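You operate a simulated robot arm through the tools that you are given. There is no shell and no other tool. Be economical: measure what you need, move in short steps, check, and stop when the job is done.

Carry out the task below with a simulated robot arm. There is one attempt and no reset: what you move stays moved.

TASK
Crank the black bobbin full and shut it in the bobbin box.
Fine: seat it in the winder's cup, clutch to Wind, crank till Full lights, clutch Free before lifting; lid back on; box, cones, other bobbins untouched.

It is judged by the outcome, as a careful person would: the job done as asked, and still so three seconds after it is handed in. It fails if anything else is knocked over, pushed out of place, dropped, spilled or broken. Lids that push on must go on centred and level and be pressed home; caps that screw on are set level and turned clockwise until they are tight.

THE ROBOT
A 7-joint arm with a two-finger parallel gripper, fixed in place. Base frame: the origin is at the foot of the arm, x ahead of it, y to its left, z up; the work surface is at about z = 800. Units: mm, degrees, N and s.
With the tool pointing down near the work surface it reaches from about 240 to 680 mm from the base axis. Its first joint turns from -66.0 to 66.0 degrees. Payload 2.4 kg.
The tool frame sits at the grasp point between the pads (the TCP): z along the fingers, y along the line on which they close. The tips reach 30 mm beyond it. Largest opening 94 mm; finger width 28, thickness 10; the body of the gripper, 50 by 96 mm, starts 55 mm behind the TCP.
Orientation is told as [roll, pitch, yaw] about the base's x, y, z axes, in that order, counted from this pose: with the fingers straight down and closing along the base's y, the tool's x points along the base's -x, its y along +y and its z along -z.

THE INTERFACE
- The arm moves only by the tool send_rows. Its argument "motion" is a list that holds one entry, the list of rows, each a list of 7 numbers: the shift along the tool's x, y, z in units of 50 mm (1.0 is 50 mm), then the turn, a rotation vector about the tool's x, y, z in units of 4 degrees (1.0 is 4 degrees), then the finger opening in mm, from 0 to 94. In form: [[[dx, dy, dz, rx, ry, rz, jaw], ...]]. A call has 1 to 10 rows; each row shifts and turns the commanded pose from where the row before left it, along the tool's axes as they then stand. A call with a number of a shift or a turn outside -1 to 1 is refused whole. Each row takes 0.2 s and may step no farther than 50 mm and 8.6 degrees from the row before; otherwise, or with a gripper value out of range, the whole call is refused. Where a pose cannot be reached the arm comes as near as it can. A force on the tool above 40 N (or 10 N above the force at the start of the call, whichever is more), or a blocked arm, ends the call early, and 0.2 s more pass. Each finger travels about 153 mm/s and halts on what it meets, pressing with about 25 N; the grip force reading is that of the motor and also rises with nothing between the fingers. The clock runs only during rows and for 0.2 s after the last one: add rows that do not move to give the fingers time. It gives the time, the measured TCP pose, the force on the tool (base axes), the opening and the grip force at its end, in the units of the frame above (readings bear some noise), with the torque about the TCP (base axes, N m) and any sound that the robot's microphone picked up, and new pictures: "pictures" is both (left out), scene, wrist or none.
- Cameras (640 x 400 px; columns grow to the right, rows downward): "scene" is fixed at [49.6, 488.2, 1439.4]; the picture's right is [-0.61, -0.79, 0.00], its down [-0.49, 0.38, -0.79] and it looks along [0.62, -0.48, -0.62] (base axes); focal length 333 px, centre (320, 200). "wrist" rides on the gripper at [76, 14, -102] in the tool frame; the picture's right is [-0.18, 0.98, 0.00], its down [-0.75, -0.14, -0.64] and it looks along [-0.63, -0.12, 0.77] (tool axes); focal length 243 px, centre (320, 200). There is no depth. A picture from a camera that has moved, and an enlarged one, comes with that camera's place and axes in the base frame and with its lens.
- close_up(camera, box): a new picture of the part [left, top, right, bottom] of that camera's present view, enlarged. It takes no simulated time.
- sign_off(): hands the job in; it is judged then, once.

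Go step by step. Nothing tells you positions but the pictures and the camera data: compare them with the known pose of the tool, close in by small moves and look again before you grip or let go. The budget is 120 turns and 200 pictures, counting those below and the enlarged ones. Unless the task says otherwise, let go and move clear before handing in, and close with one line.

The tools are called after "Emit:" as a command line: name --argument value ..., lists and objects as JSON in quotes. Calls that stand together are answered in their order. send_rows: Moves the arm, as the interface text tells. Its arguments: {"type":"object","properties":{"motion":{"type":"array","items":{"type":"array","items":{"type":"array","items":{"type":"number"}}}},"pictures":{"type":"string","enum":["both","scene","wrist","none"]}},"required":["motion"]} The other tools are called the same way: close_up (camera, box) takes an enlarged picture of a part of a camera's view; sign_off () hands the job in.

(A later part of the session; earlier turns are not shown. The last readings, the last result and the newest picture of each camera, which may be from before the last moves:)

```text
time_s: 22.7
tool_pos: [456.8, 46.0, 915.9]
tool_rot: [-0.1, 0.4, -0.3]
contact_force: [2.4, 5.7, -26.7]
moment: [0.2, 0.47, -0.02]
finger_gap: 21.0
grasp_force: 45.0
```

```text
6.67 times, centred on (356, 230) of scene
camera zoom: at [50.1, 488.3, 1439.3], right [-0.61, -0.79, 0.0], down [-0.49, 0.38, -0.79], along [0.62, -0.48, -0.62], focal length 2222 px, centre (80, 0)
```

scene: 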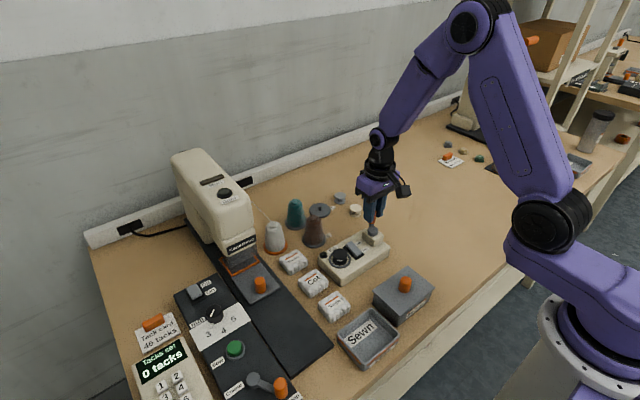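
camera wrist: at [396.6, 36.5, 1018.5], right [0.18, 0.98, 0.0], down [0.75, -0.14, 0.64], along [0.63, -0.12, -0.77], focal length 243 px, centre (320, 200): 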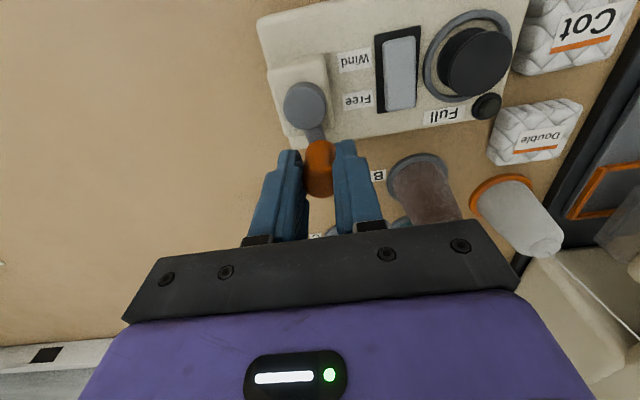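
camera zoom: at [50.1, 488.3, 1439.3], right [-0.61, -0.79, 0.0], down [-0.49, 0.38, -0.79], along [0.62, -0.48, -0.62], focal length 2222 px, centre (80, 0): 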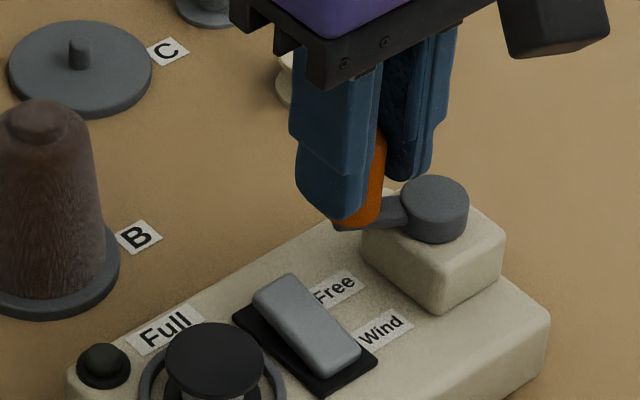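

It's winding nicely: lateral forces are low and thread shows on the bobbin. I'll continue in 30° steps.

Emit:
send_rows --motion '[[[-0.231, -0.231, 0.01, 0, 0, 0, 14], [-0.084, -0.315, 0, 0, 0, 0, 14], [0.084, -0.315, 0, 0, 0, 0, 14], [0.231, -0.231, 0, 0, 0, 0, 14], [0.315, -0.084, 0, 0, 0, 0, 14], [0.315, 0.084, 0, 0, 0, 0, 14], [0.231, 0.231, 0, 0, 0, 0, 14], [0.084, 0.315, 0, 0, 0, 0, 14]]]' --pictures "none"

Emit:
close_up --camera "scene" --box '[308, 210, 404, 270]'

```text
time_s: 24.5
tool_pos: [408.2, 16.1, 914.8]
tool_rot: [0.0, 0.2, -0.4]
contact_force: [7.6, 0.1, 11.2]
moment: [0.12, 1.06, 0.01]
finger_gap: 21.3
grasp_force: 44.8
```

```text
6.67 times, centred on (356, 240) of scene
camera zoom: at [49.7, 488.1, 1439.4], right [-0.61, -0.79, 0.0], down [-0.49, 0.38, -0.79], along [0.62, -0.48, -0.62], focal length 2222 px, centre (80, -67)
```

zoom: 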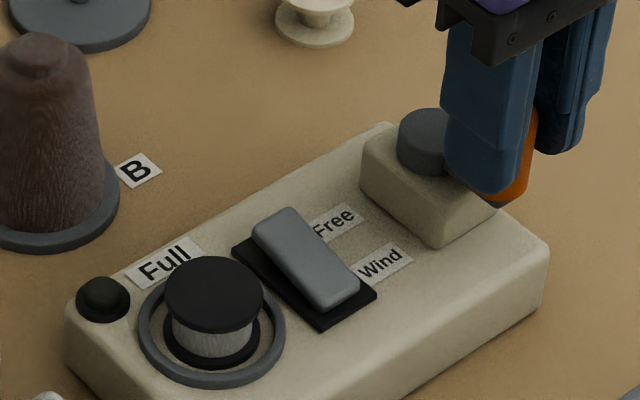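

The bobbin is filling well and Full isn't lit yet. I'll continue in shorter batches, checking the lamp.

Emit:
send_rows --motion '[[[-0.084, 0.315, 0, 0, 0, 0, 14], [-0.231, 0.231, 0, 0, 0, 0, 14], [-0.315, 0.084, 0, 0, 0, 0, 14], [-0.315, -0.084, 0, 0, 0, 0, 14], [-0.231, -0.231, 0, 0, 0, 0, 14], [-0.084, -0.315, 0, 0, 0, 0, 14]]]' --pictures "none"

Emit:
close_up --camera "scene" --box '[308, 210, 404, 270]'

```text
time_s: 25.9
tool_pos: [473.2, 15.0, 916.2]
tool_rot: [-0.1, 0.0, -0.5]
contact_force: [3.7, -0.7, 12.1]
moment: [-0.05, -1.42, 0.0]
finger_gap: 21.0
grasp_force: 45.0
```

```text
6.67 times, centred on (356, 240) of scene
camera zoom: at [49.5, 488.1, 1439.4], right [-0.61, -0.79, 0.0], down [-0.49, 0.38, -0.79], along [0.62, -0.48, -0.62], focal length 2222 px, centre (80, -67)
```

zoom: 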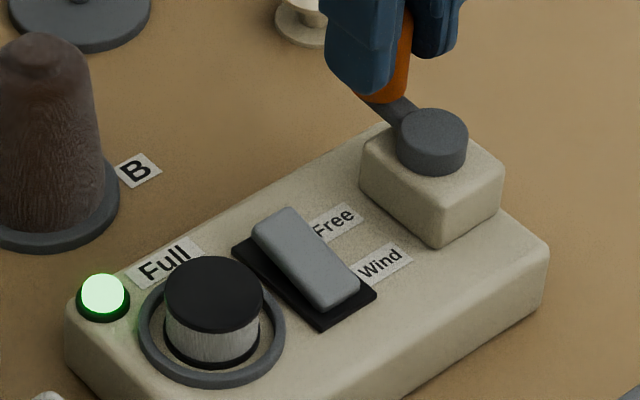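

Full is lit. I'll release the knob, rise, close the fingers and go above the raised Free end of the clutch.

Emit:
send_rows --motion '[[[0, 0, 0, 0, 0, 0, 50], [0, 0, 0, 0, 0, 0, 50], [0, 0, -0.6, 0, 0, 0, 50], [0, 0, -0.6, 0, 0, 0, 50], [0.07, 0.62, 0, 0, 0, 0, 20], [0.06, 0.64, 0, 0, 0, 0, 0], [0, 0, 0.6, 0, 0, 0, 0], [0, 0, 0.8, 0, 0, 0, 0], [0, 0, 0, 0, 0, 0, 0]]]' --pictures "wrist"

Emit:
close_up --camera "scene" --box '[308, 210, 404, 270]'

```text
time_s: 27.9
tool_pos: [464.8, 77.5, 904.6]
tool_rot: [-0.1, 0.5, -0.3]
contact_force: [-0.3, -0.5, -1.0]
moment: [-0.04, 0.03, -0.01]
finger_gap: 0.0
grasp_force: 25.0
camera wrist: at [391.1, 94.6, 1008.9], right [0.19, 0.98, 0.0], down [0.76, -0.15, 0.64], along [0.63, -0.12, -0.77], focal length 243 px, centre (320, 200)
```

wrist: 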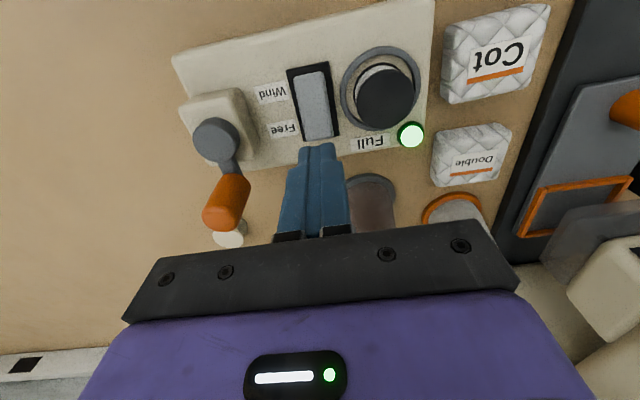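

```text
6.67 times, centred on (356, 240) of scene
camera zoom: at [49.6, 488.2, 1439.4], right [-0.61, -0.79, 0.0], down [-0.49, 0.38, -0.79], along [0.62, -0.48, -0.62], focal length 2222 px, centre (80, -67)
```

zoom: 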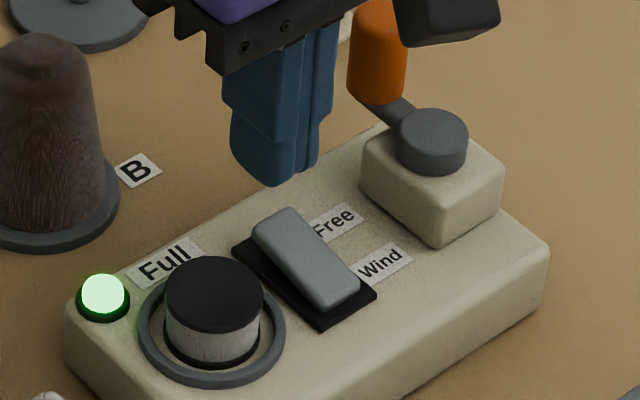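

Emit:
send_rows --motion '[[[-0.02, 0.06, 0.2, 0, -0.125, -0.075, 0], [0, 0, 0.2, 0, 0, 0, 0], [0, 0, 0.06, 0, 0, 0, 0], [0, 0, 0.04, 0, 0, 0, 0], [0, 0, 0.04, 0, 0, 0, 0], [0, 0, 0.04, 0, 0, 0, 0], [0, 0, 0.04, 0, 0, 0, 0]]]' --pictures "none"

Emit:
close_up --camera "scene" --box '[308, 210, 404, 270]'

```text
time_s: 29.4
tool_pos: [469.3, 81.5, 877.1]
tool_rot: [0.0, -0.4, 0.0]
contact_force: [-1.0, -1.1, 6.7]
moment: [-0.02, 0.12, -0.01]
finger_gap: 0.0
grasp_force: 24.9
stopped in row 7: the force on the tool passed its limit at 56 N (the readings are from after the stop); the commanded pose is now the measured one
```

```text
6.67 times, centred on (356, 240) of scene
camera zoom: at [49.5, 488.1, 1439.4], right [-0.61, -0.79, 0.0], down [-0.49, 0.38, -0.79], along [0.62, -0.48, -0.62], focal length 2222 px, centre (80, -67)
```

zoom: 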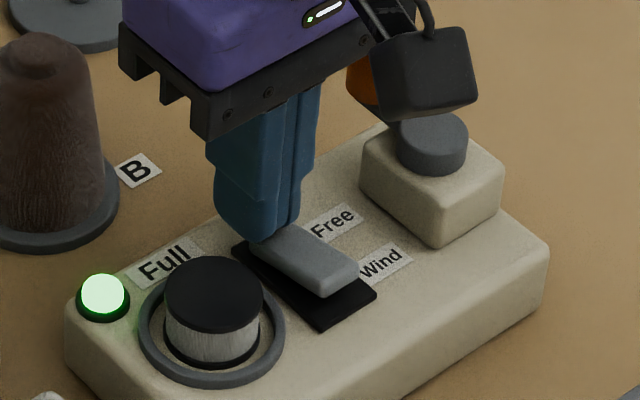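

The clutch is back to Free. Now I'll take the box lid off first, moving above its knob.

Emit:
send_rows --motion '[[[0, 0, -0.8, 0, 0.1, 0, 0], [0, 0, -0.8, 0, 0, 0, 30], [0.894, -0.028, 0, 0, 0, 0, 50], [0.894, -0.028, 0, 0, 0, 0, 50], [0.894, -0.028, 0, 0, 0, 0, 50], [0.894, -0.028, 0, 0, 0, 0, 50], [0, 0, 0.5, 0, 0, 0, 50], [0, 0, 0, 0, 0, 0, 50]]]'

Emit:
close_up --camera "wrist" --box '[240, 80, 400, 180]'

Emit:
close_up --camera "scene" --box '[308, 220, 404, 280]'

```text
time_s: 31.2
tool_pos: [290.9, 75.7, 933.1]
tool_rot: [0.1, 0.3, -0.1]
contact_force: [0.7, 0.1, 1.0]
moment: [0.0, 0.02, 0.0]
finger_gap: 50.0
grasp_force: 0.0
camera wrist: at [215.8, 92.3, 1035.7], right [0.19, 0.98, 0.0], down [0.76, -0.14, 0.64], along [0.63, -0.12, -0.77], focal length 243 px, centre (320, 200)
```

scene: 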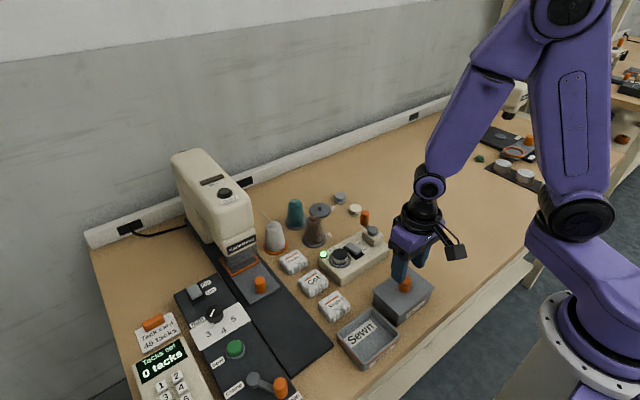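
wrist: 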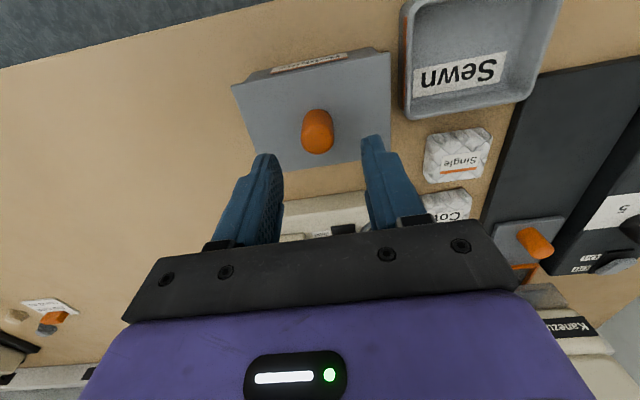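

```text
4.00 times, centred on (320, 130) of wrist
camera zoom: at [215.8, 92.3, 1035.7], right [0.19, 0.98, 0.0], down [0.76, -0.14, 0.64], along [0.63, -0.12, -0.77], focal length 970 px, centre (320, 480)
```

zoom: 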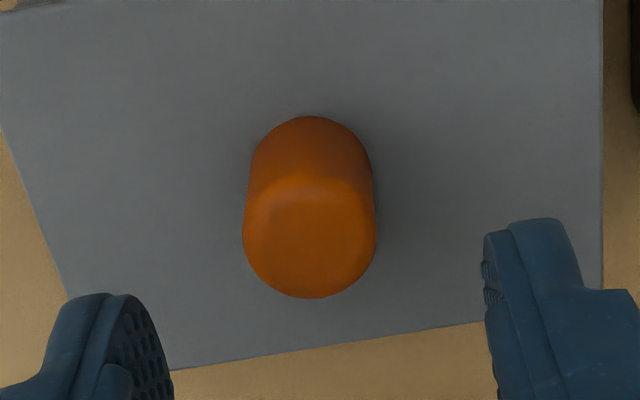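

```text
6.67 times, centred on (356, 250) of scene
camera zoom: at [49.6, 488.1, 1439.4], right [-0.61, -0.79, 0.0], down [-0.49, 0.38, -0.79], along [0.62, -0.48, -0.62], focal length 2222 px, centre (80, -133)
```

zoom: 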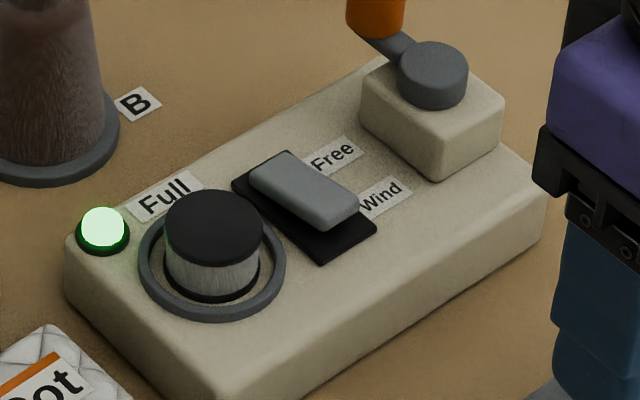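

Emit:
send_rows --motion '[[[0.01, 0.008, 0.5, 0, -0.075, 0, 50], [0, 0, 0.49, 0, 0, 0, 50], [0, 0, 0, 0, 0, 0, 50], [0, 0, 0, 0, 0, 0, 16], [0, 0, 0, 0, 0, 0, 16]]]' --pictures "wrist"

```text
time_s: 32.4
tool_pos: [289.3, 79.0, 883.0]
tool_rot: [0.0, 0.0, 0.1]
contact_force: [0.3, -0.1, -0.7]
moment: [-0.03, -0.01, -0.01]
finger_gap: 22.6
grasp_force: 24.9
heard: snap
camera wrist: at [213.9, 94.2, 986.3], right [0.18, 0.98, 0.0], down [0.75, -0.14, 0.64], along [0.63, -0.12, -0.77], focal length 243 px, centre (320, 200)
```

wrist: 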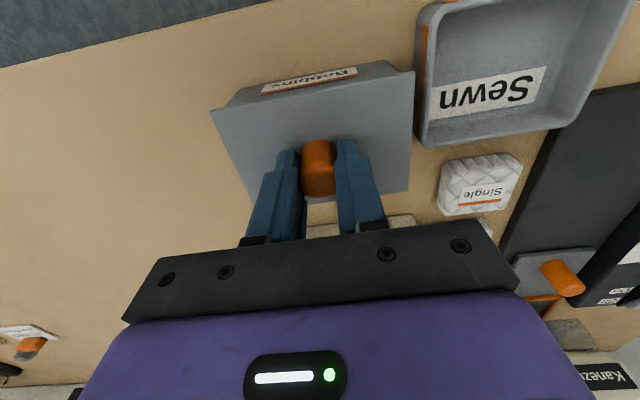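

I heard a "snap" while gripping, so I'll check the lid and box before lifting.

Emit:
close_up --camera "scene" --box '[352, 240, 448, 300]'

Emit:
close_up --camera "wrist" --box '[200, 60, 424, 200]'

```text
6.67 times, centred on (400, 270) of scene
camera zoom: at [49.6, 488.2, 1439.4], right [-0.61, -0.79, 0.0], down [-0.49, 0.38, -0.79], along [0.62, -0.48, -0.62], focal length 2222 px, centre (-213, -267)
```

zoom: 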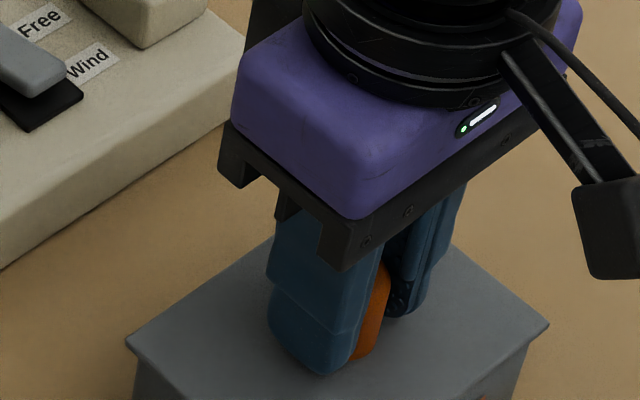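

```text
2.86 times, centred on (312, 130) of wrist
camera zoom: at [213.9, 94.2, 986.3], right [0.18, 0.98, 0.0], down [0.75, -0.14, 0.64], along [0.63, -0.12, -0.77], focal length 693 px, centre (343, 400)
```

zoom: 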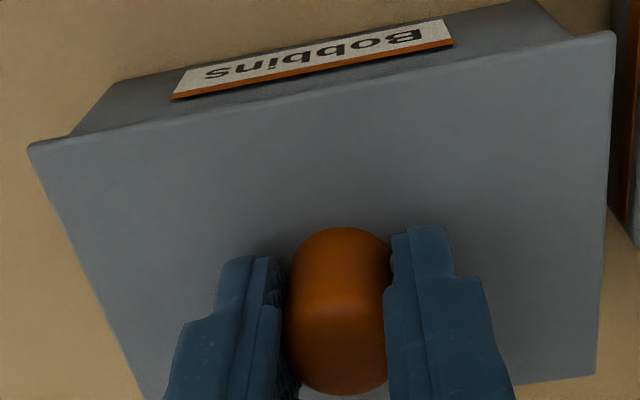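

The lid looks level and in place, give or take 1–2 mm. I'll lift it gently and straight up.

Emit:
send_rows --motion '[[[0, 0, -0.1, 0, 0, 0, 16], [0, 0, -0.1, 0, 0, 0, 16], [0, 0, -0.2, 0, 0, 0, 16], [0, 0, -0.4, 0, 0, 0, 16], [0, 0, -0.6, 0, 0, 0, 16], [0, 0, -0.6, 0, 0, 0, 16]]]'

Emit:
close_up --camera "scene" --box '[336, 210, 464, 330]'

```text
time_s: 33.8
tool_pos: [287.8, 77.3, 982.8]
tool_rot: [0.0, -0.1, 0.0]
contact_force: [-0.2, -0.2, -0.7]
moment: [0.01, 0.0, 0.05]
finger_gap: 22.7
grasp_force: 24.7
camera wrist: at [212.2, 93.2, 1086.6], right [0.19, 0.98, 0.0], down [0.75, -0.14, 0.64], along [0.63, -0.12, -0.77], focal length 243 px, centre (320, 200)
```

scene: 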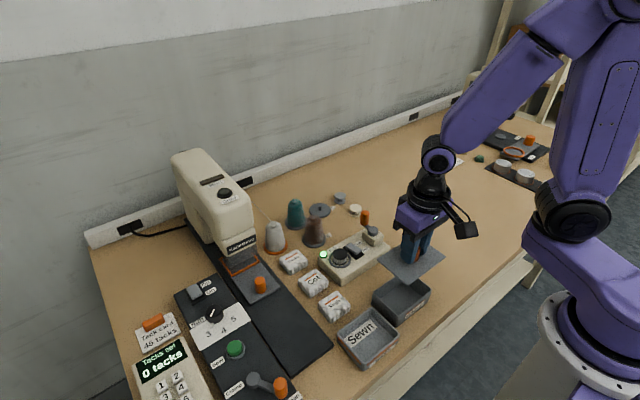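
wrist: 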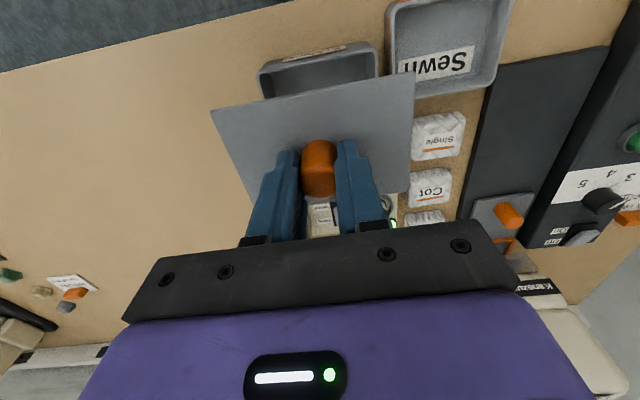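

```text
3.33 times, centred on (400, 270) of scene
camera zoom: at [49.6, 488.2, 1439.4], right [-0.61, -0.79, 0.0], down [-0.49, 0.38, -0.79], along [0.62, -0.48, -0.62], focal length 1111 px, centre (53, -33)
```

zoom: 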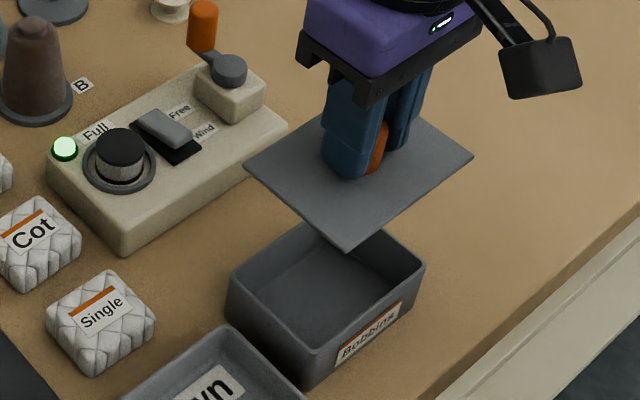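

Emit:
close_up --camera "scene" --box '[320, 240, 480, 340]'

```text
4.00 times, centred on (400, 290) of scene
camera zoom: at [49.6, 488.2, 1439.4], right [-0.61, -0.79, 0.0], down [-0.49, 0.38, -0.79], along [0.62, -0.48, -0.62], focal length 1333 px, centre (0, -160)
```

zoom: 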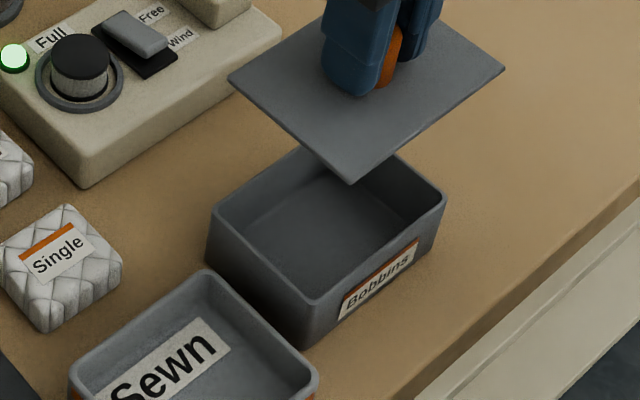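

The lid is off, level in the grip, and the box is empty. The box seems to have crept a few mm in +y, so I'll measure that later. I'll lay the lid on the bare table at about (360, -110).

Emit:
send_rows --motion '[[[-0.35, -0.93, 0, 0, 0, 0, 16], [-0.35, -0.93, 0, 0, 0, 0, 16], [-0.35, -0.93, 0, 0, 0, 0, 16], [-0.35, -0.93, 0, 0, 0, 0, 16], [0, 0, 0.8, 0, 0, 0, 16], [0, 0, 0.8, 0, 0, 0, 16], [0, 0, 0.8, 0, 0, 0, 16], [0, 0, 0, 0, 0, 0, 16]]]'

Emit:
close_up --camera "scene" --box '[360, 180, 520, 280]'

Emit:
close_up --camera "scene" --box '[360, 265, 440, 335]'

```text
time_s: 35.6
tool_pos: [358.8, -107.7, 862.2]
tool_rot: [0.0, -0.1, 0.0]
contact_force: [-0.5, 0.2, -0.6]
moment: [0.02, 0.02, 0.0]
finger_gap: 22.7
grasp_force: 25.0
camera wrist: at [283.3, -92.9, 965.9], right [0.19, 0.98, 0.0], down [0.75, -0.14, 0.64], along [0.63, -0.12, -0.76], focal length 243 px, centre (320, 200)
```

scene: 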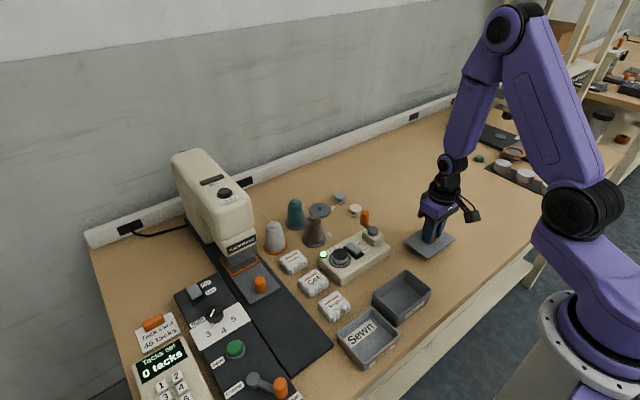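
wrist: 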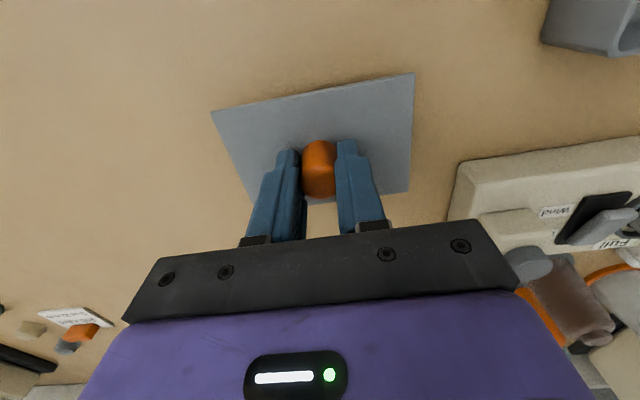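

```text
4.00 times, centred on (440, 230) of scene
camera zoom: at [49.6, 488.1, 1439.4], right [-0.61, -0.79, 0.0], down [-0.49, 0.38, -0.79], along [0.62, -0.48, -0.62], focal length 1333 px, centre (-160, 80)
```

zoom: 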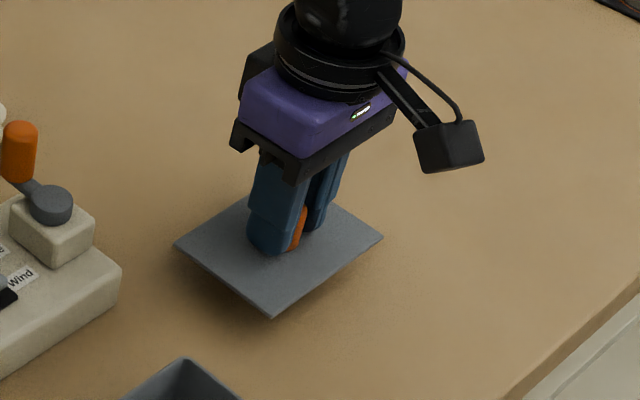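

```text
5.71 times, centred on (400, 300) of scene
camera zoom: at [49.6, 488.1, 1439.4], right [-0.61, -0.79, 0.0], down [-0.49, 0.38, -0.79], along [0.62, -0.48, -0.62], focal length 1905 px, centre (-137, -371)
```

zoom: 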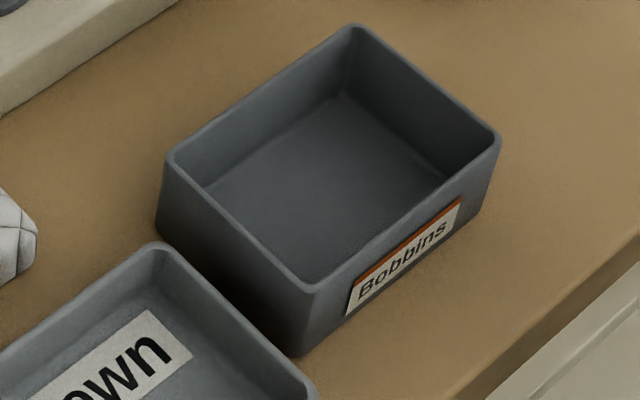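

Box rim centre is now about (289, 79). I'll lower the lid to the table until contact.

Emit:
send_rows --motion '[[[0, 0, 0.15, 0, 0, 0, 16], [0, 0, 0.06, 0, 0, 0, 16], [0, 0, 0.04, 0, 0, 0, 16], [0, 0, 0.03, 0, 0, 0, 16], [0, 0, 0, 0, 0, 0, 16]]]' --pictures "none"

Emit:
close_up --camera "scene" --box '[380, 200, 476, 260]'

```text
time_s: 36.8
tool_pos: [358.9, -108.1, 848.3]
tool_rot: [0.1, -0.2, -0.1]
contact_force: [-0.2, 0.4, -0.1]
moment: [0.0, -0.02, -0.01]
finger_gap: 22.6
grasp_force: 25.1
```

```text
6.67 times, centred on (428, 230) of scene
camera zoom: at [49.6, 488.1, 1439.4], right [-0.61, -0.79, 0.0], down [-0.49, 0.38, -0.79], along [0.62, -0.48, -0.62], focal length 2222 px, centre (-400, 0)
```

zoom: 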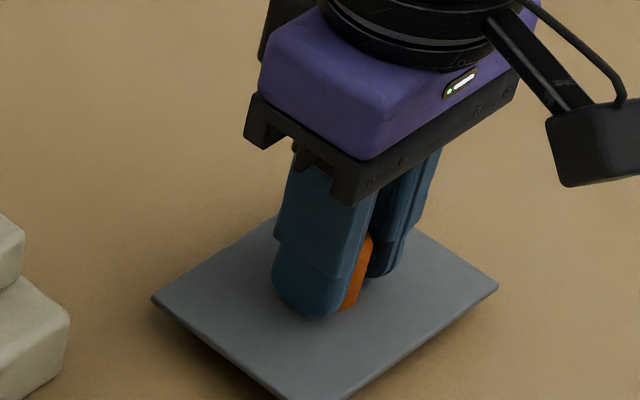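

Emit:
send_rows --motion '[[[0, 0, 0.03, 0, 0, 0, 16], [0, 0, 0.03, 0, 0, 0, 16], [0, 0, 0.02, 0, 0, 0, 16], [0, 0, 0, 0, 0, 0, 16]]]' --pictures "none"

```text
time_s: 37.8
tool_pos: [358.6, -109.1, 846.7]
tool_rot: [0.0, -0.2, 0.0]
contact_force: [-0.3, -0.6, 0.0]
moment: [-0.01, -0.05, -0.01]
finger_gap: 22.6
grasp_force: 24.9
```

Emit:
send_rows --motion '[[[0, 0, 0.03, 0, 0, 0, 16], [0, 0, 0.03, 0, 0, 0, 16], [0, 0, 0, 0, 0, 0, 16]]]' --pictures "none"

Emit:
close_up --camera "scene" --box '[380, 200, 476, 260]'

```text
time_s: 38.6
tool_pos: [358.7, -109.2, 842.1]
tool_rot: [-0.1, -0.3, 0.1]
contact_force: [-2.2, 0.4, 21.6]
moment: [0.05, 0.04, 0.03]
finger_gap: 22.7
grasp_force: 25.3
```

```text
6.67 times, centred on (428, 230) of scene
camera zoom: at [49.3, 488.2, 1439.4], right [-0.61, -0.79, 0.0], down [-0.49, 0.38, -0.79], along [0.62, -0.48, -0.62], focal length 2222 px, centre (-400, 0)
```

zoom: 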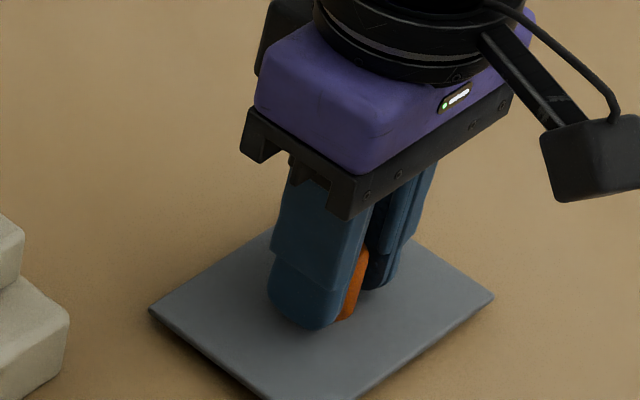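

The lid is down. I'll release it, rise, and move toward above the bobbin in the cup.

Emit:
send_rows --motion '[[[0, 0, -0.04, 0, 0, 0, 16], [0, 0, 0, 0, 0, 0, 45], [0, 0, 0, 0, 0, 0, 45], [0, 0, -0.7, 0, 0, 0, 45], [0, 0, -0.9, 0, 0, 0, 45], [0, 0, -0.9, 0, 0, 0, 45], [0, 0, 0, 0, 0, 0, 45]]]'

```text
time_s: 40.2
tool_pos: [358.3, -107.8, 971.2]
tool_rot: [-0.1, 0.0, 0.1]
contact_force: [-0.7, 0.0, -0.2]
moment: [0.0, 0.01, 0.0]
finger_gap: 45.4
grasp_force: 0.1
camera wrist: at [282.4, -91.0, 1074.6], right [0.18, 0.98, 0.0], down [0.75, -0.14, 0.64], along [0.63, -0.12, -0.77], focal length 243 px, centre (320, 200)
```

scene: 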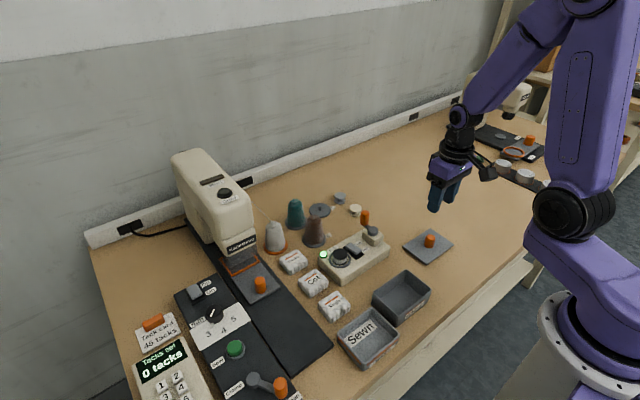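
wrist: 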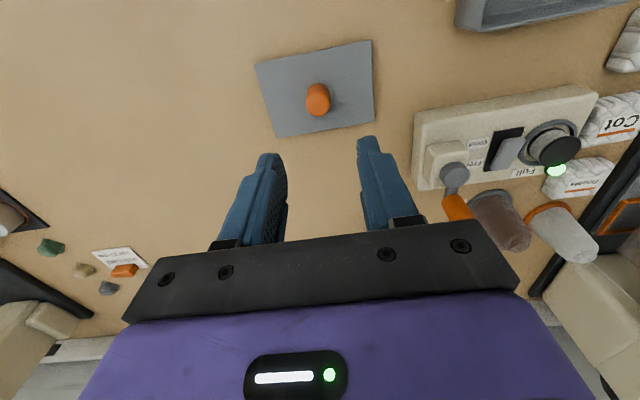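

Emit:
send_rows --motion '[[[-0.34, 0.926, 0, 0, 0, 0, 42], [-0.34, 0.926, 0, 0, 0, 0, 42], [-0.34, 0.926, 0, 0, 0, 0, 42], [-0.34, 0.926, 0, 0, 0, 0, 42], [-0.34, 0.926, 0, 0, 0, 0, 42], [0, 0, 0.6, 0, 0, 0, 42], [0, 0, 0, 0, 0, 0, 42]]]' --pictures "none"

Emit:
close_up --camera "wrist" --box '[240, 80, 400, 180]'

Emit:
close_up --camera "scene" --box '[308, 210, 404, 270]'

```text
time_s: 41.8
tool_pos: [442.9, 123.0, 941.2]
tool_rot: [0.0, -0.1, -0.1]
contact_force: [-0.5, -0.3, -1.2]
moment: [0.02, 0.03, -0.02]
finger_gap: 42.2
grasp_force: 0.1
```

```text
4.00 times, centred on (320, 130) of wrist
camera zoom: at [366.3, 138.1, 1043.4], right [0.19, 0.98, 0.0], down [0.75, -0.14, 0.64], along [0.63, -0.12, -0.77], focal length 970 px, centre (320, 480)
```

zoom: 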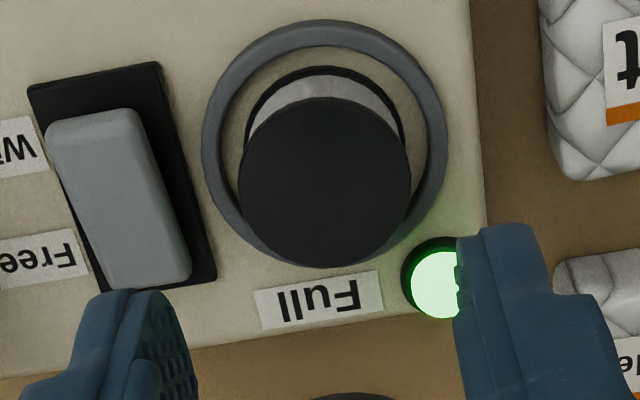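

```text
6.67 times, centred on (356, 240) of scene
camera zoom: at [49.6, 488.2, 1439.4], right [-0.61, -0.79, 0.0], down [-0.49, 0.38, -0.79], along [0.62, -0.48, -0.62], focal length 2222 px, centre (80, -67)
```

zoom: 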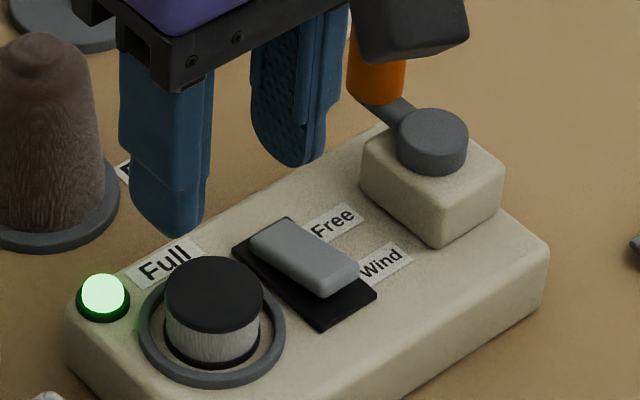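

Emit:
send_rows --motion '[[[-0.01, 0.03, 0.6, 0, 0, 0, 42], [0, 0, 0.5, 0, 0, 0, 42], [0, 0, 0, 0, 0, 0, 42]]]' --pictures "none"

Emit:
close_up --camera "wrist" --box '[240, 80, 400, 180]'

Emit:
close_up --camera "scene" --box '[308, 210, 404, 270]'

```text
time_s: 42.6
tool_pos: [442.4, 125.2, 884.2]
tool_rot: [0.0, -0.2, -0.1]
contact_force: [0.8, 0.2, 0.4]
moment: [-0.01, -0.01, 0.01]
finger_gap: 42.1
grasp_force: 0.1
```

```text
4.00 times, centred on (320, 130) of wrist
camera zoom: at [367.3, 140.9, 987.4], right [0.19, 0.98, 0.0], down [0.75, -0.14, 0.64], along [0.63, -0.12, -0.76], focal length 970 px, centre (320, 480)
```

zoom: 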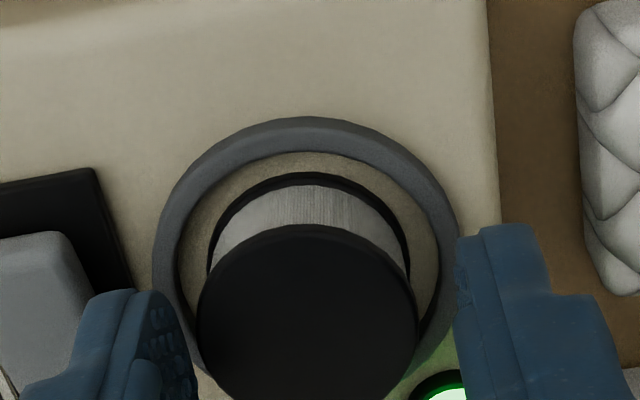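

```text
6.67 times, centred on (356, 240) of scene
camera zoom: at [49.6, 488.2, 1439.4], right [-0.61, -0.79, 0.0], down [-0.49, 0.38, -0.79], along [0.62, -0.48, -0.62], focal length 2222 px, centre (80, -67)
```

zoom: 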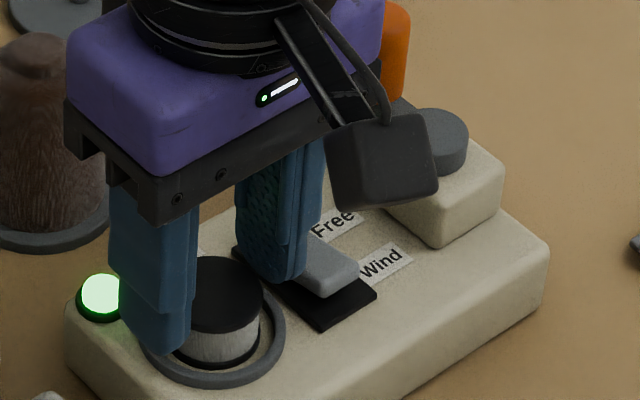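

Emit:
send_rows --motion '[[[-0.03, -0.045, 0, 0, 0, 0, 42], [0, 0, 0.1, 0, 0, 0, 42], [0, 0, 0.04, 0, 0, 0, 42], [0, 0, 0, 0, 0, 0, 28], [0, 0, 0, 0, 0, 0, 28], [0, 0, 0, 0, 0, 0, 28]]]' --pictures "none"

Emit:
close_up --camera "wrist" --box '[240, 80, 400, 180]'

```text
time_s: 44.0
tool_pos: [444.6, 123.4, 876.0]
tool_rot: [0.0, 0.0, 0.0]
contact_force: [-0.1, -0.1, 0.1]
moment: [-0.04, 0.0, 0.03]
finger_gap: 31.2
grasp_force: 24.9
```

```text
4.00 times, centred on (320, 130) of wrist
camera zoom: at [369.4, 138.5, 980.1], right [0.18, 0.98, 0.0], down [0.75, -0.14, 0.64], along [0.63, -0.12, -0.77], focal length 970 px, centre (320, 480)
```

zoom: 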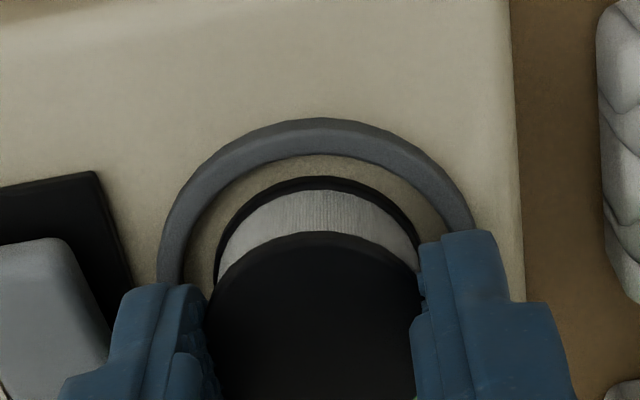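

The bobbin is gripped. I'll lift and carry it over the box.

Emit:
send_rows --motion '[[[0, 0, -0.4, 0, 0, 0, 28], [0, 0, -0.6, 0, 0, 0, 28], [0, 0, -0.6, 0, 0, 0, 28], [0.778, -0.2225, 0, 0, 0, 0, 28], [0.778, -0.2225, 0, 0, 0, 0, 28], [0.778, -0.2225, 0, 0, 0, 0, 28], [0.778, -0.2225, 0, 0, 0, 0, 28], [0, 0, 0.6, 0, 0, 0, 28], [0, 0, 0.4, 0, 0, 0, 28], [0, 0, 0, 0, 0, 0, 28]]]'

Emit:
close_up --camera "scene" --box '[320, 240, 480, 340]'

Emit:
close_up --camera "wrist" --box '[200, 40, 440, 190]'

```text
time_s: 46.2
tool_pos: [288.3, 80.2, 904.9]
tool_rot: [0.0, -0.2, 0.0]
contact_force: [0.3, -0.1, 0.0]
moment: [0.0, 0.0, -0.01]
finger_gap: 31.1
grasp_force: 25.6
camera wrist: at [214.1, 94.9, 1008.9], right [0.18, 0.98, 0.0], down [0.75, -0.14, 0.64], along [0.63, -0.12, -0.77], focal length 243 px, centre (320, 200)
```

scene: 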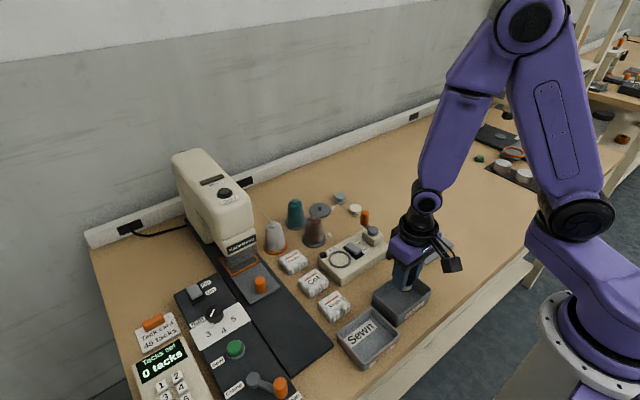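
wrist: 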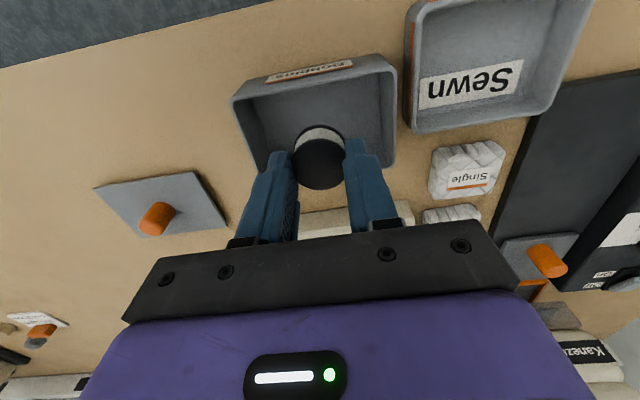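

```text
4.00 times, centred on (400, 290) of scene
camera zoom: at [49.6, 488.2, 1439.4], right [-0.61, -0.79, 0.0], down [-0.49, 0.38, -0.79], along [0.62, -0.48, -0.62], focal length 1333 px, centre (0, -160)
```

zoom: 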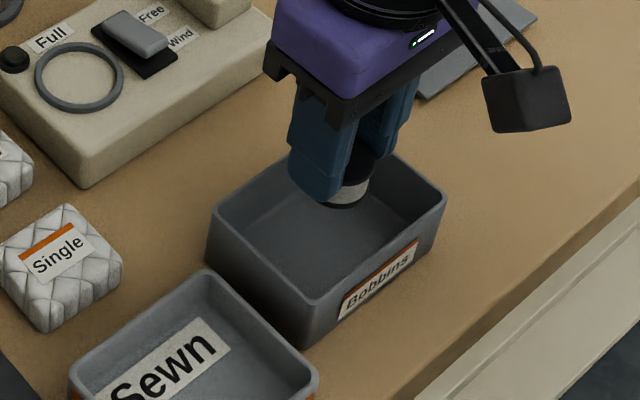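

```text
2.67 times, centred on (320, 115) of wrist
camera zoom: at [214.1, 94.9, 1008.9], right [0.18, 0.98, 0.0], down [0.75, -0.14, 0.64], along [0.63, -0.12, -0.77], focal length 647 px, centre (320, 427)
```

zoom: 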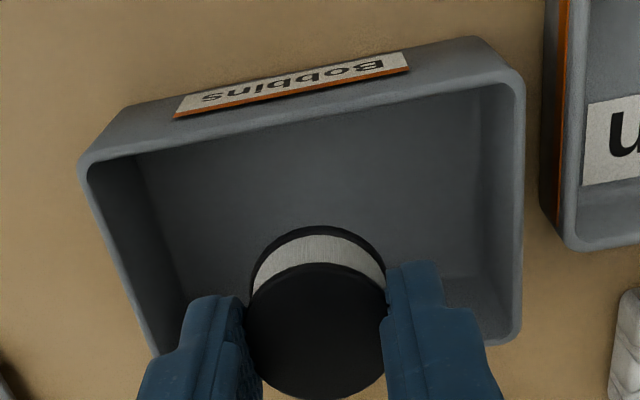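

The bobbin is over the box centre with plenty of room. I'll lower it inside.

Emit:
send_rows --motion '[[[-0.02, 0, 0.5, 0, 0, 0, 28], [0, 0, 0.5, 0, 0, 0, 28], [0, 0, 0.12, 0, 0, 0, 28], [0, 0, 0.04, 0, 0, 0, 28], [0, 0, 0, 0, 0, 0, 28]]]' --pictures "none"

Emit:
close_up --camera "wrist" --box '[200, 40, 440, 190]'

```text
time_s: 47.4
tool_pos: [292.6, 78.0, 848.2]
tool_rot: [-0.1, -0.2, -0.1]
contact_force: [-1.1, 0.3, -1.0]
moment: [0.0, 0.02, -0.02]
finger_gap: 31.1
grasp_force: 25.1
```

```text
2.67 times, centred on (320, 115) of wrist
camera zoom: at [216.0, 94.0, 951.7], right [0.19, 0.98, 0.0], down [0.75, -0.14, 0.64], along [0.63, -0.12, -0.77], focal length 647 px, centre (320, 427)
```

zoom: 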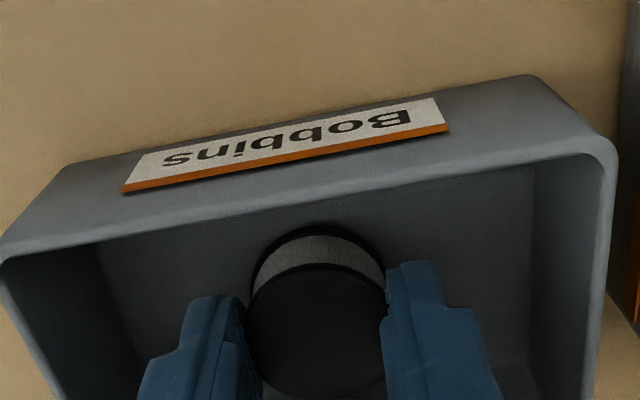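

Emit:
send_rows --motion '[[[0, 0, 0.04, 0, 0, 0, 28], [0, 0, 0.03, 0, 0, 0, 28], [0, 0, 0.02, 0, 0, 0, 28], [0, 0, 0, 0, 0, 0, 28]]]' --pictures "none"

```text
time_s: 48.4
tool_pos: [292.4, 78.6, 844.1]
tool_rot: [0.0, -0.2, -0.1]
contact_force: [1.6, 0.5, 12.7]
moment: [-0.02, -0.08, 0.01]
finger_gap: 31.2
grasp_force: 24.9
```

The bobbin is resting on the box floor. I'll release it and lift out.

Emit:
send_rows --motion '[[[0, 0, -0.02, 0, 0, 0, 28], [0, 0, 0, 0, 0, 0, 50], [0, 0, 0, 0, 0, 0, 50], [0, 0, -0.5, 0, 0, 0, 50], [0, 0, -0.8, 0, 0, 0, 50], [0, 0, -0.9, 0, 0, 0, 50], [0, 0, 0, 0, 0, 0, 50]]]'

Emit:
close_up --camera "scene" --box '[360, 265, 440, 335]'

Emit:
close_up --camera "wrist" --box '[220, 20, 412, 140]'

```text
time_s: 50.0
tool_pos: [291.6, 79.7, 953.3]
tool_rot: [-0.1, 0.0, -0.1]
contact_force: [-0.3, 1.7, 0.0]
moment: [-0.02, 0.0, -0.01]
finger_gap: 50.2
grasp_force: 0.1
camera wrist: at [216.2, 95.2, 1057.0], right [0.18, 0.98, 0.0], down [0.75, -0.14, 0.64], along [0.63, -0.12, -0.77], focal length 243 px, centre (320, 200)
```

scene: 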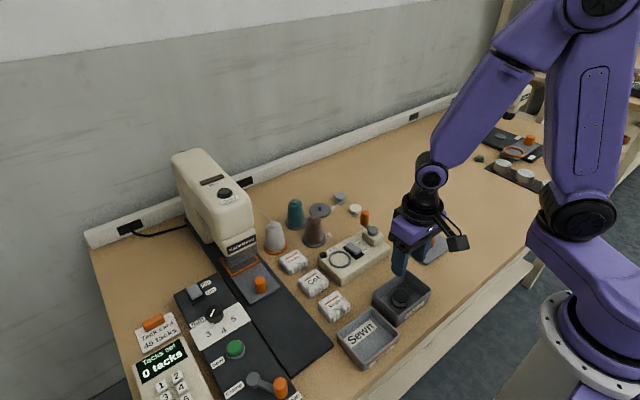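
wrist: 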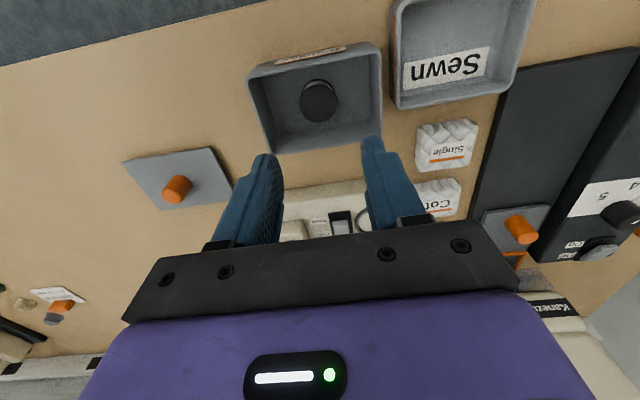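

```text
5.71 times, centred on (400, 300) of scene
camera zoom: at [49.6, 488.1, 1439.4], right [-0.61, -0.79, 0.0], down [-0.49, 0.38, -0.79], along [0.62, -0.48, -0.62], focal length 1905 px, centre (-137, -371)
```

zoom: 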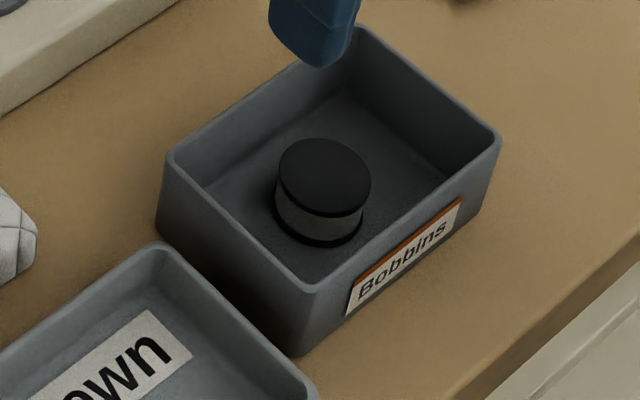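

```text
3.33 times, centred on (316, 80) of wrist
camera zoom: at [216.2, 95.2, 1057.0], right [0.18, 0.98, 0.0], down [0.75, -0.14, 0.64], along [0.63, -0.12, -0.77], focal length 809 px, centre (333, 600)
```

zoom: 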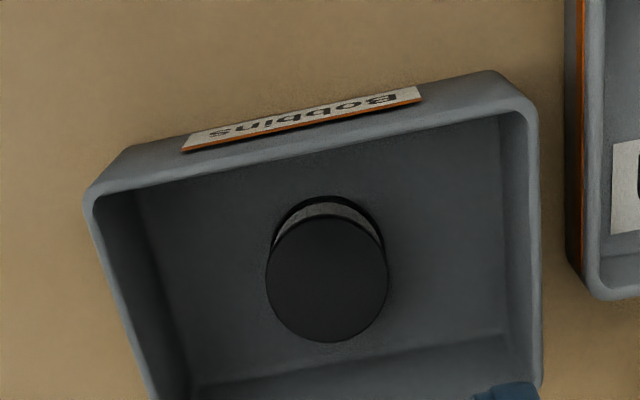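

The bobbin stands upright in the box. Now I'll fetch the lid and check the knob position from above.

Emit:
send_rows --motion '[[[-0.268, -0.755, 0, 0, 0, 0, 50], [-0.268, -0.755, 0, 0, 0, 0, 50], [-0.268, -0.755, 0, 0, 0, 0, 50], [-0.268, -0.755, 0, 0, 0, 0, 50], [-0.268, -0.755, 0, 0, 0, 0, 50], [0, 0, 0.8, 0, 0, 0, 50], [0, 0, 0, 0, 0, 0, 50]]]' --pictures "none"

Emit:
close_up --camera "wrist" --box '[200, 60, 440, 210]'

```text
time_s: 51.6
tool_pos: [355.8, -111.3, 914.7]
tool_rot: [0.0, -0.1, 0.0]
contact_force: [-0.1, 0.2, -0.1]
moment: [-0.02, 0.01, 0.01]
finger_gap: 50.2
grasp_force: 0.1
```

```text
2.67 times, centred on (320, 135) of wrist
camera zoom: at [280.2, -95.6, 1017.3], right [0.19, 0.98, 0.0], down [0.75, -0.14, 0.64], along [0.63, -0.12, -0.77], focal length 647 px, centre (320, 373)
```

zoom: 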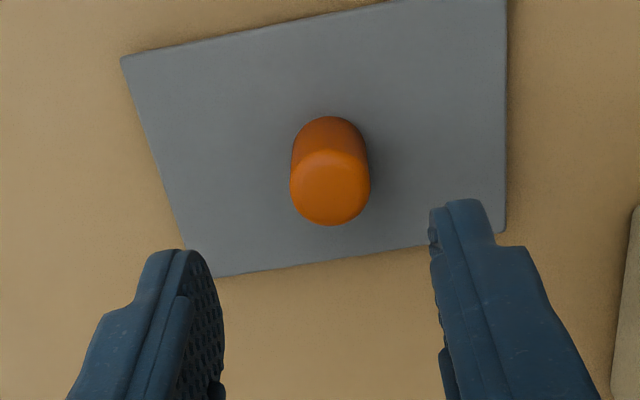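

Emit:
send_rows --motion '[[[-0.07, 0.065, 0.7, 0, 0, 0, 50], [0, 0, 0.6, 0, 0, 0, 50], [0, 0, 0, 0, 0, 0, 50]]]' --pictures "none"

Emit:
close_up --camera "wrist" --box '[200, 60, 440, 210]'

Emit:
close_up --camera "scene" --box '[380, 200, 476, 260]'

```text
time_s: 52.4
tool_pos: [360.5, -108.3, 850.1]
tool_rot: [-0.1, -0.1, -0.1]
contact_force: [-0.1, -0.3, 0.1]
moment: [-0.02, -0.03, 0.01]
finger_gap: 49.9
grasp_force: 0.0
```

```text
2.67 times, centred on (320, 135) of wrist
camera zoom: at [285.7, -92.5, 953.0], right [0.18, 0.98, 0.0], down [0.75, -0.14, 0.64], along [0.63, -0.12, -0.77], focal length 647 px, centre (320, 373)
```

zoom: 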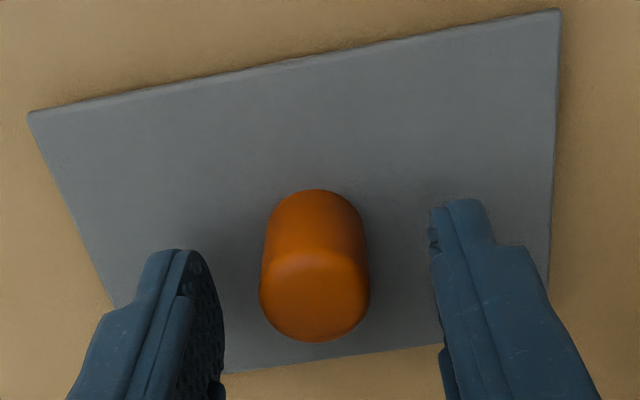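

```text
6.67 times, centred on (428, 230) of scene
camera zoom: at [49.6, 488.2, 1439.4], right [-0.61, -0.79, 0.0], down [-0.49, 0.38, -0.79], along [0.62, -0.48, -0.62], focal length 2222 px, centre (-400, 0)
```

zoom: 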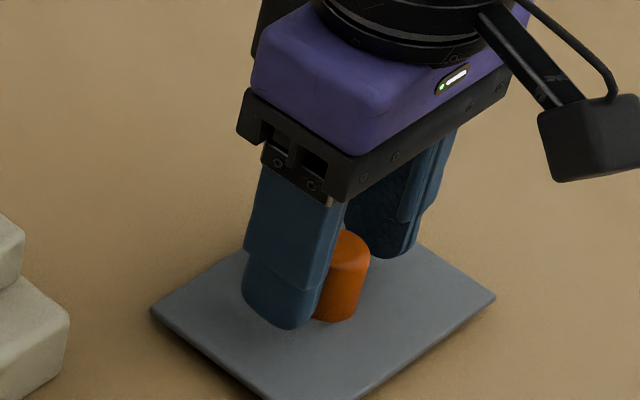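

Emit:
send_rows --motion '[[[0, -0.02, 0.12, 0, 0, 0, 50], [0, 0, 0, 0, 0, 0, 50], [0, 0, 0, 0, 0, 0, 16], [0, 0, 0, 0, 0, 0, 16], [0, 0, 0, 0, 0, 0, 16]]]' --pictures "none"

Emit:
send_rows --motion '[[[0, 0, -0.4, 0, 0, 0, 16], [0, 0, -0.7, 0, 0, 0, 16], [0, 0, -0.8, 0, 0, 0, 16], [0, 0, -0.8, 0, 0, 0, 16], [0, 0, 0, 0, 0, 0, 16]]]' --pictures "both"

Emit:
close_up --camera "wrist" --box '[200, 60, 440, 210]'

```text
time_s: 53.6
tool_pos: [361.5, -108.5, 844.1]
tool_rot: [0.0, -0.1, -0.2]
contact_force: [-1.1, -0.2, 0.2]
moment: [-0.01, 0.0, -0.01]
finger_gap: 22.5
grasp_force: 24.7
```

```text
time_s: 54.8
tool_pos: [362.1, -109.0, 979.2]
tool_rot: [-0.1, 0.0, 0.0]
contact_force: [-0.4, 0.2, -0.4]
moment: [0.0, -0.02, 0.01]
finger_gap: 22.5
grasp_force: 24.8
camera wrist: at [286.2, -93.5, 1082.3], right [0.18, 0.98, 0.0], down [0.75, -0.14, 0.64], along [0.63, -0.12, -0.77], focal length 243 px, centre (320, 200)
```

scene: 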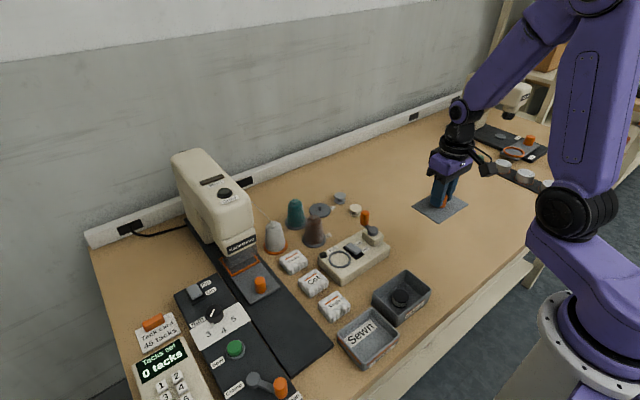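
wrist: 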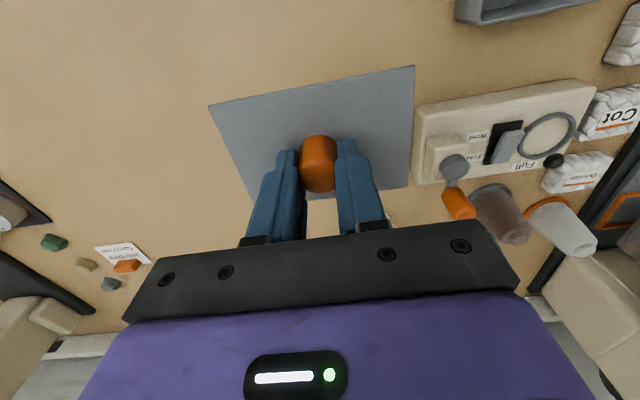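

```text
2.67 times, centred on (320, 135) of wrist
camera zoom: at [286.2, -93.5, 1082.3], right [0.18, 0.98, 0.0], down [0.75, -0.14, 0.64], along [0.63, -0.12, -0.77], focal length 647 px, centre (320, 373)
```

zoom: 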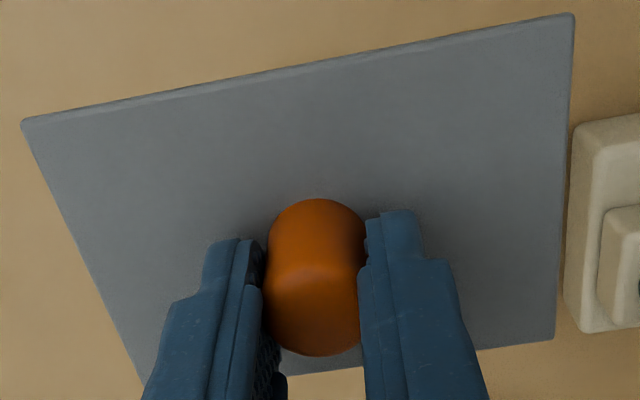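

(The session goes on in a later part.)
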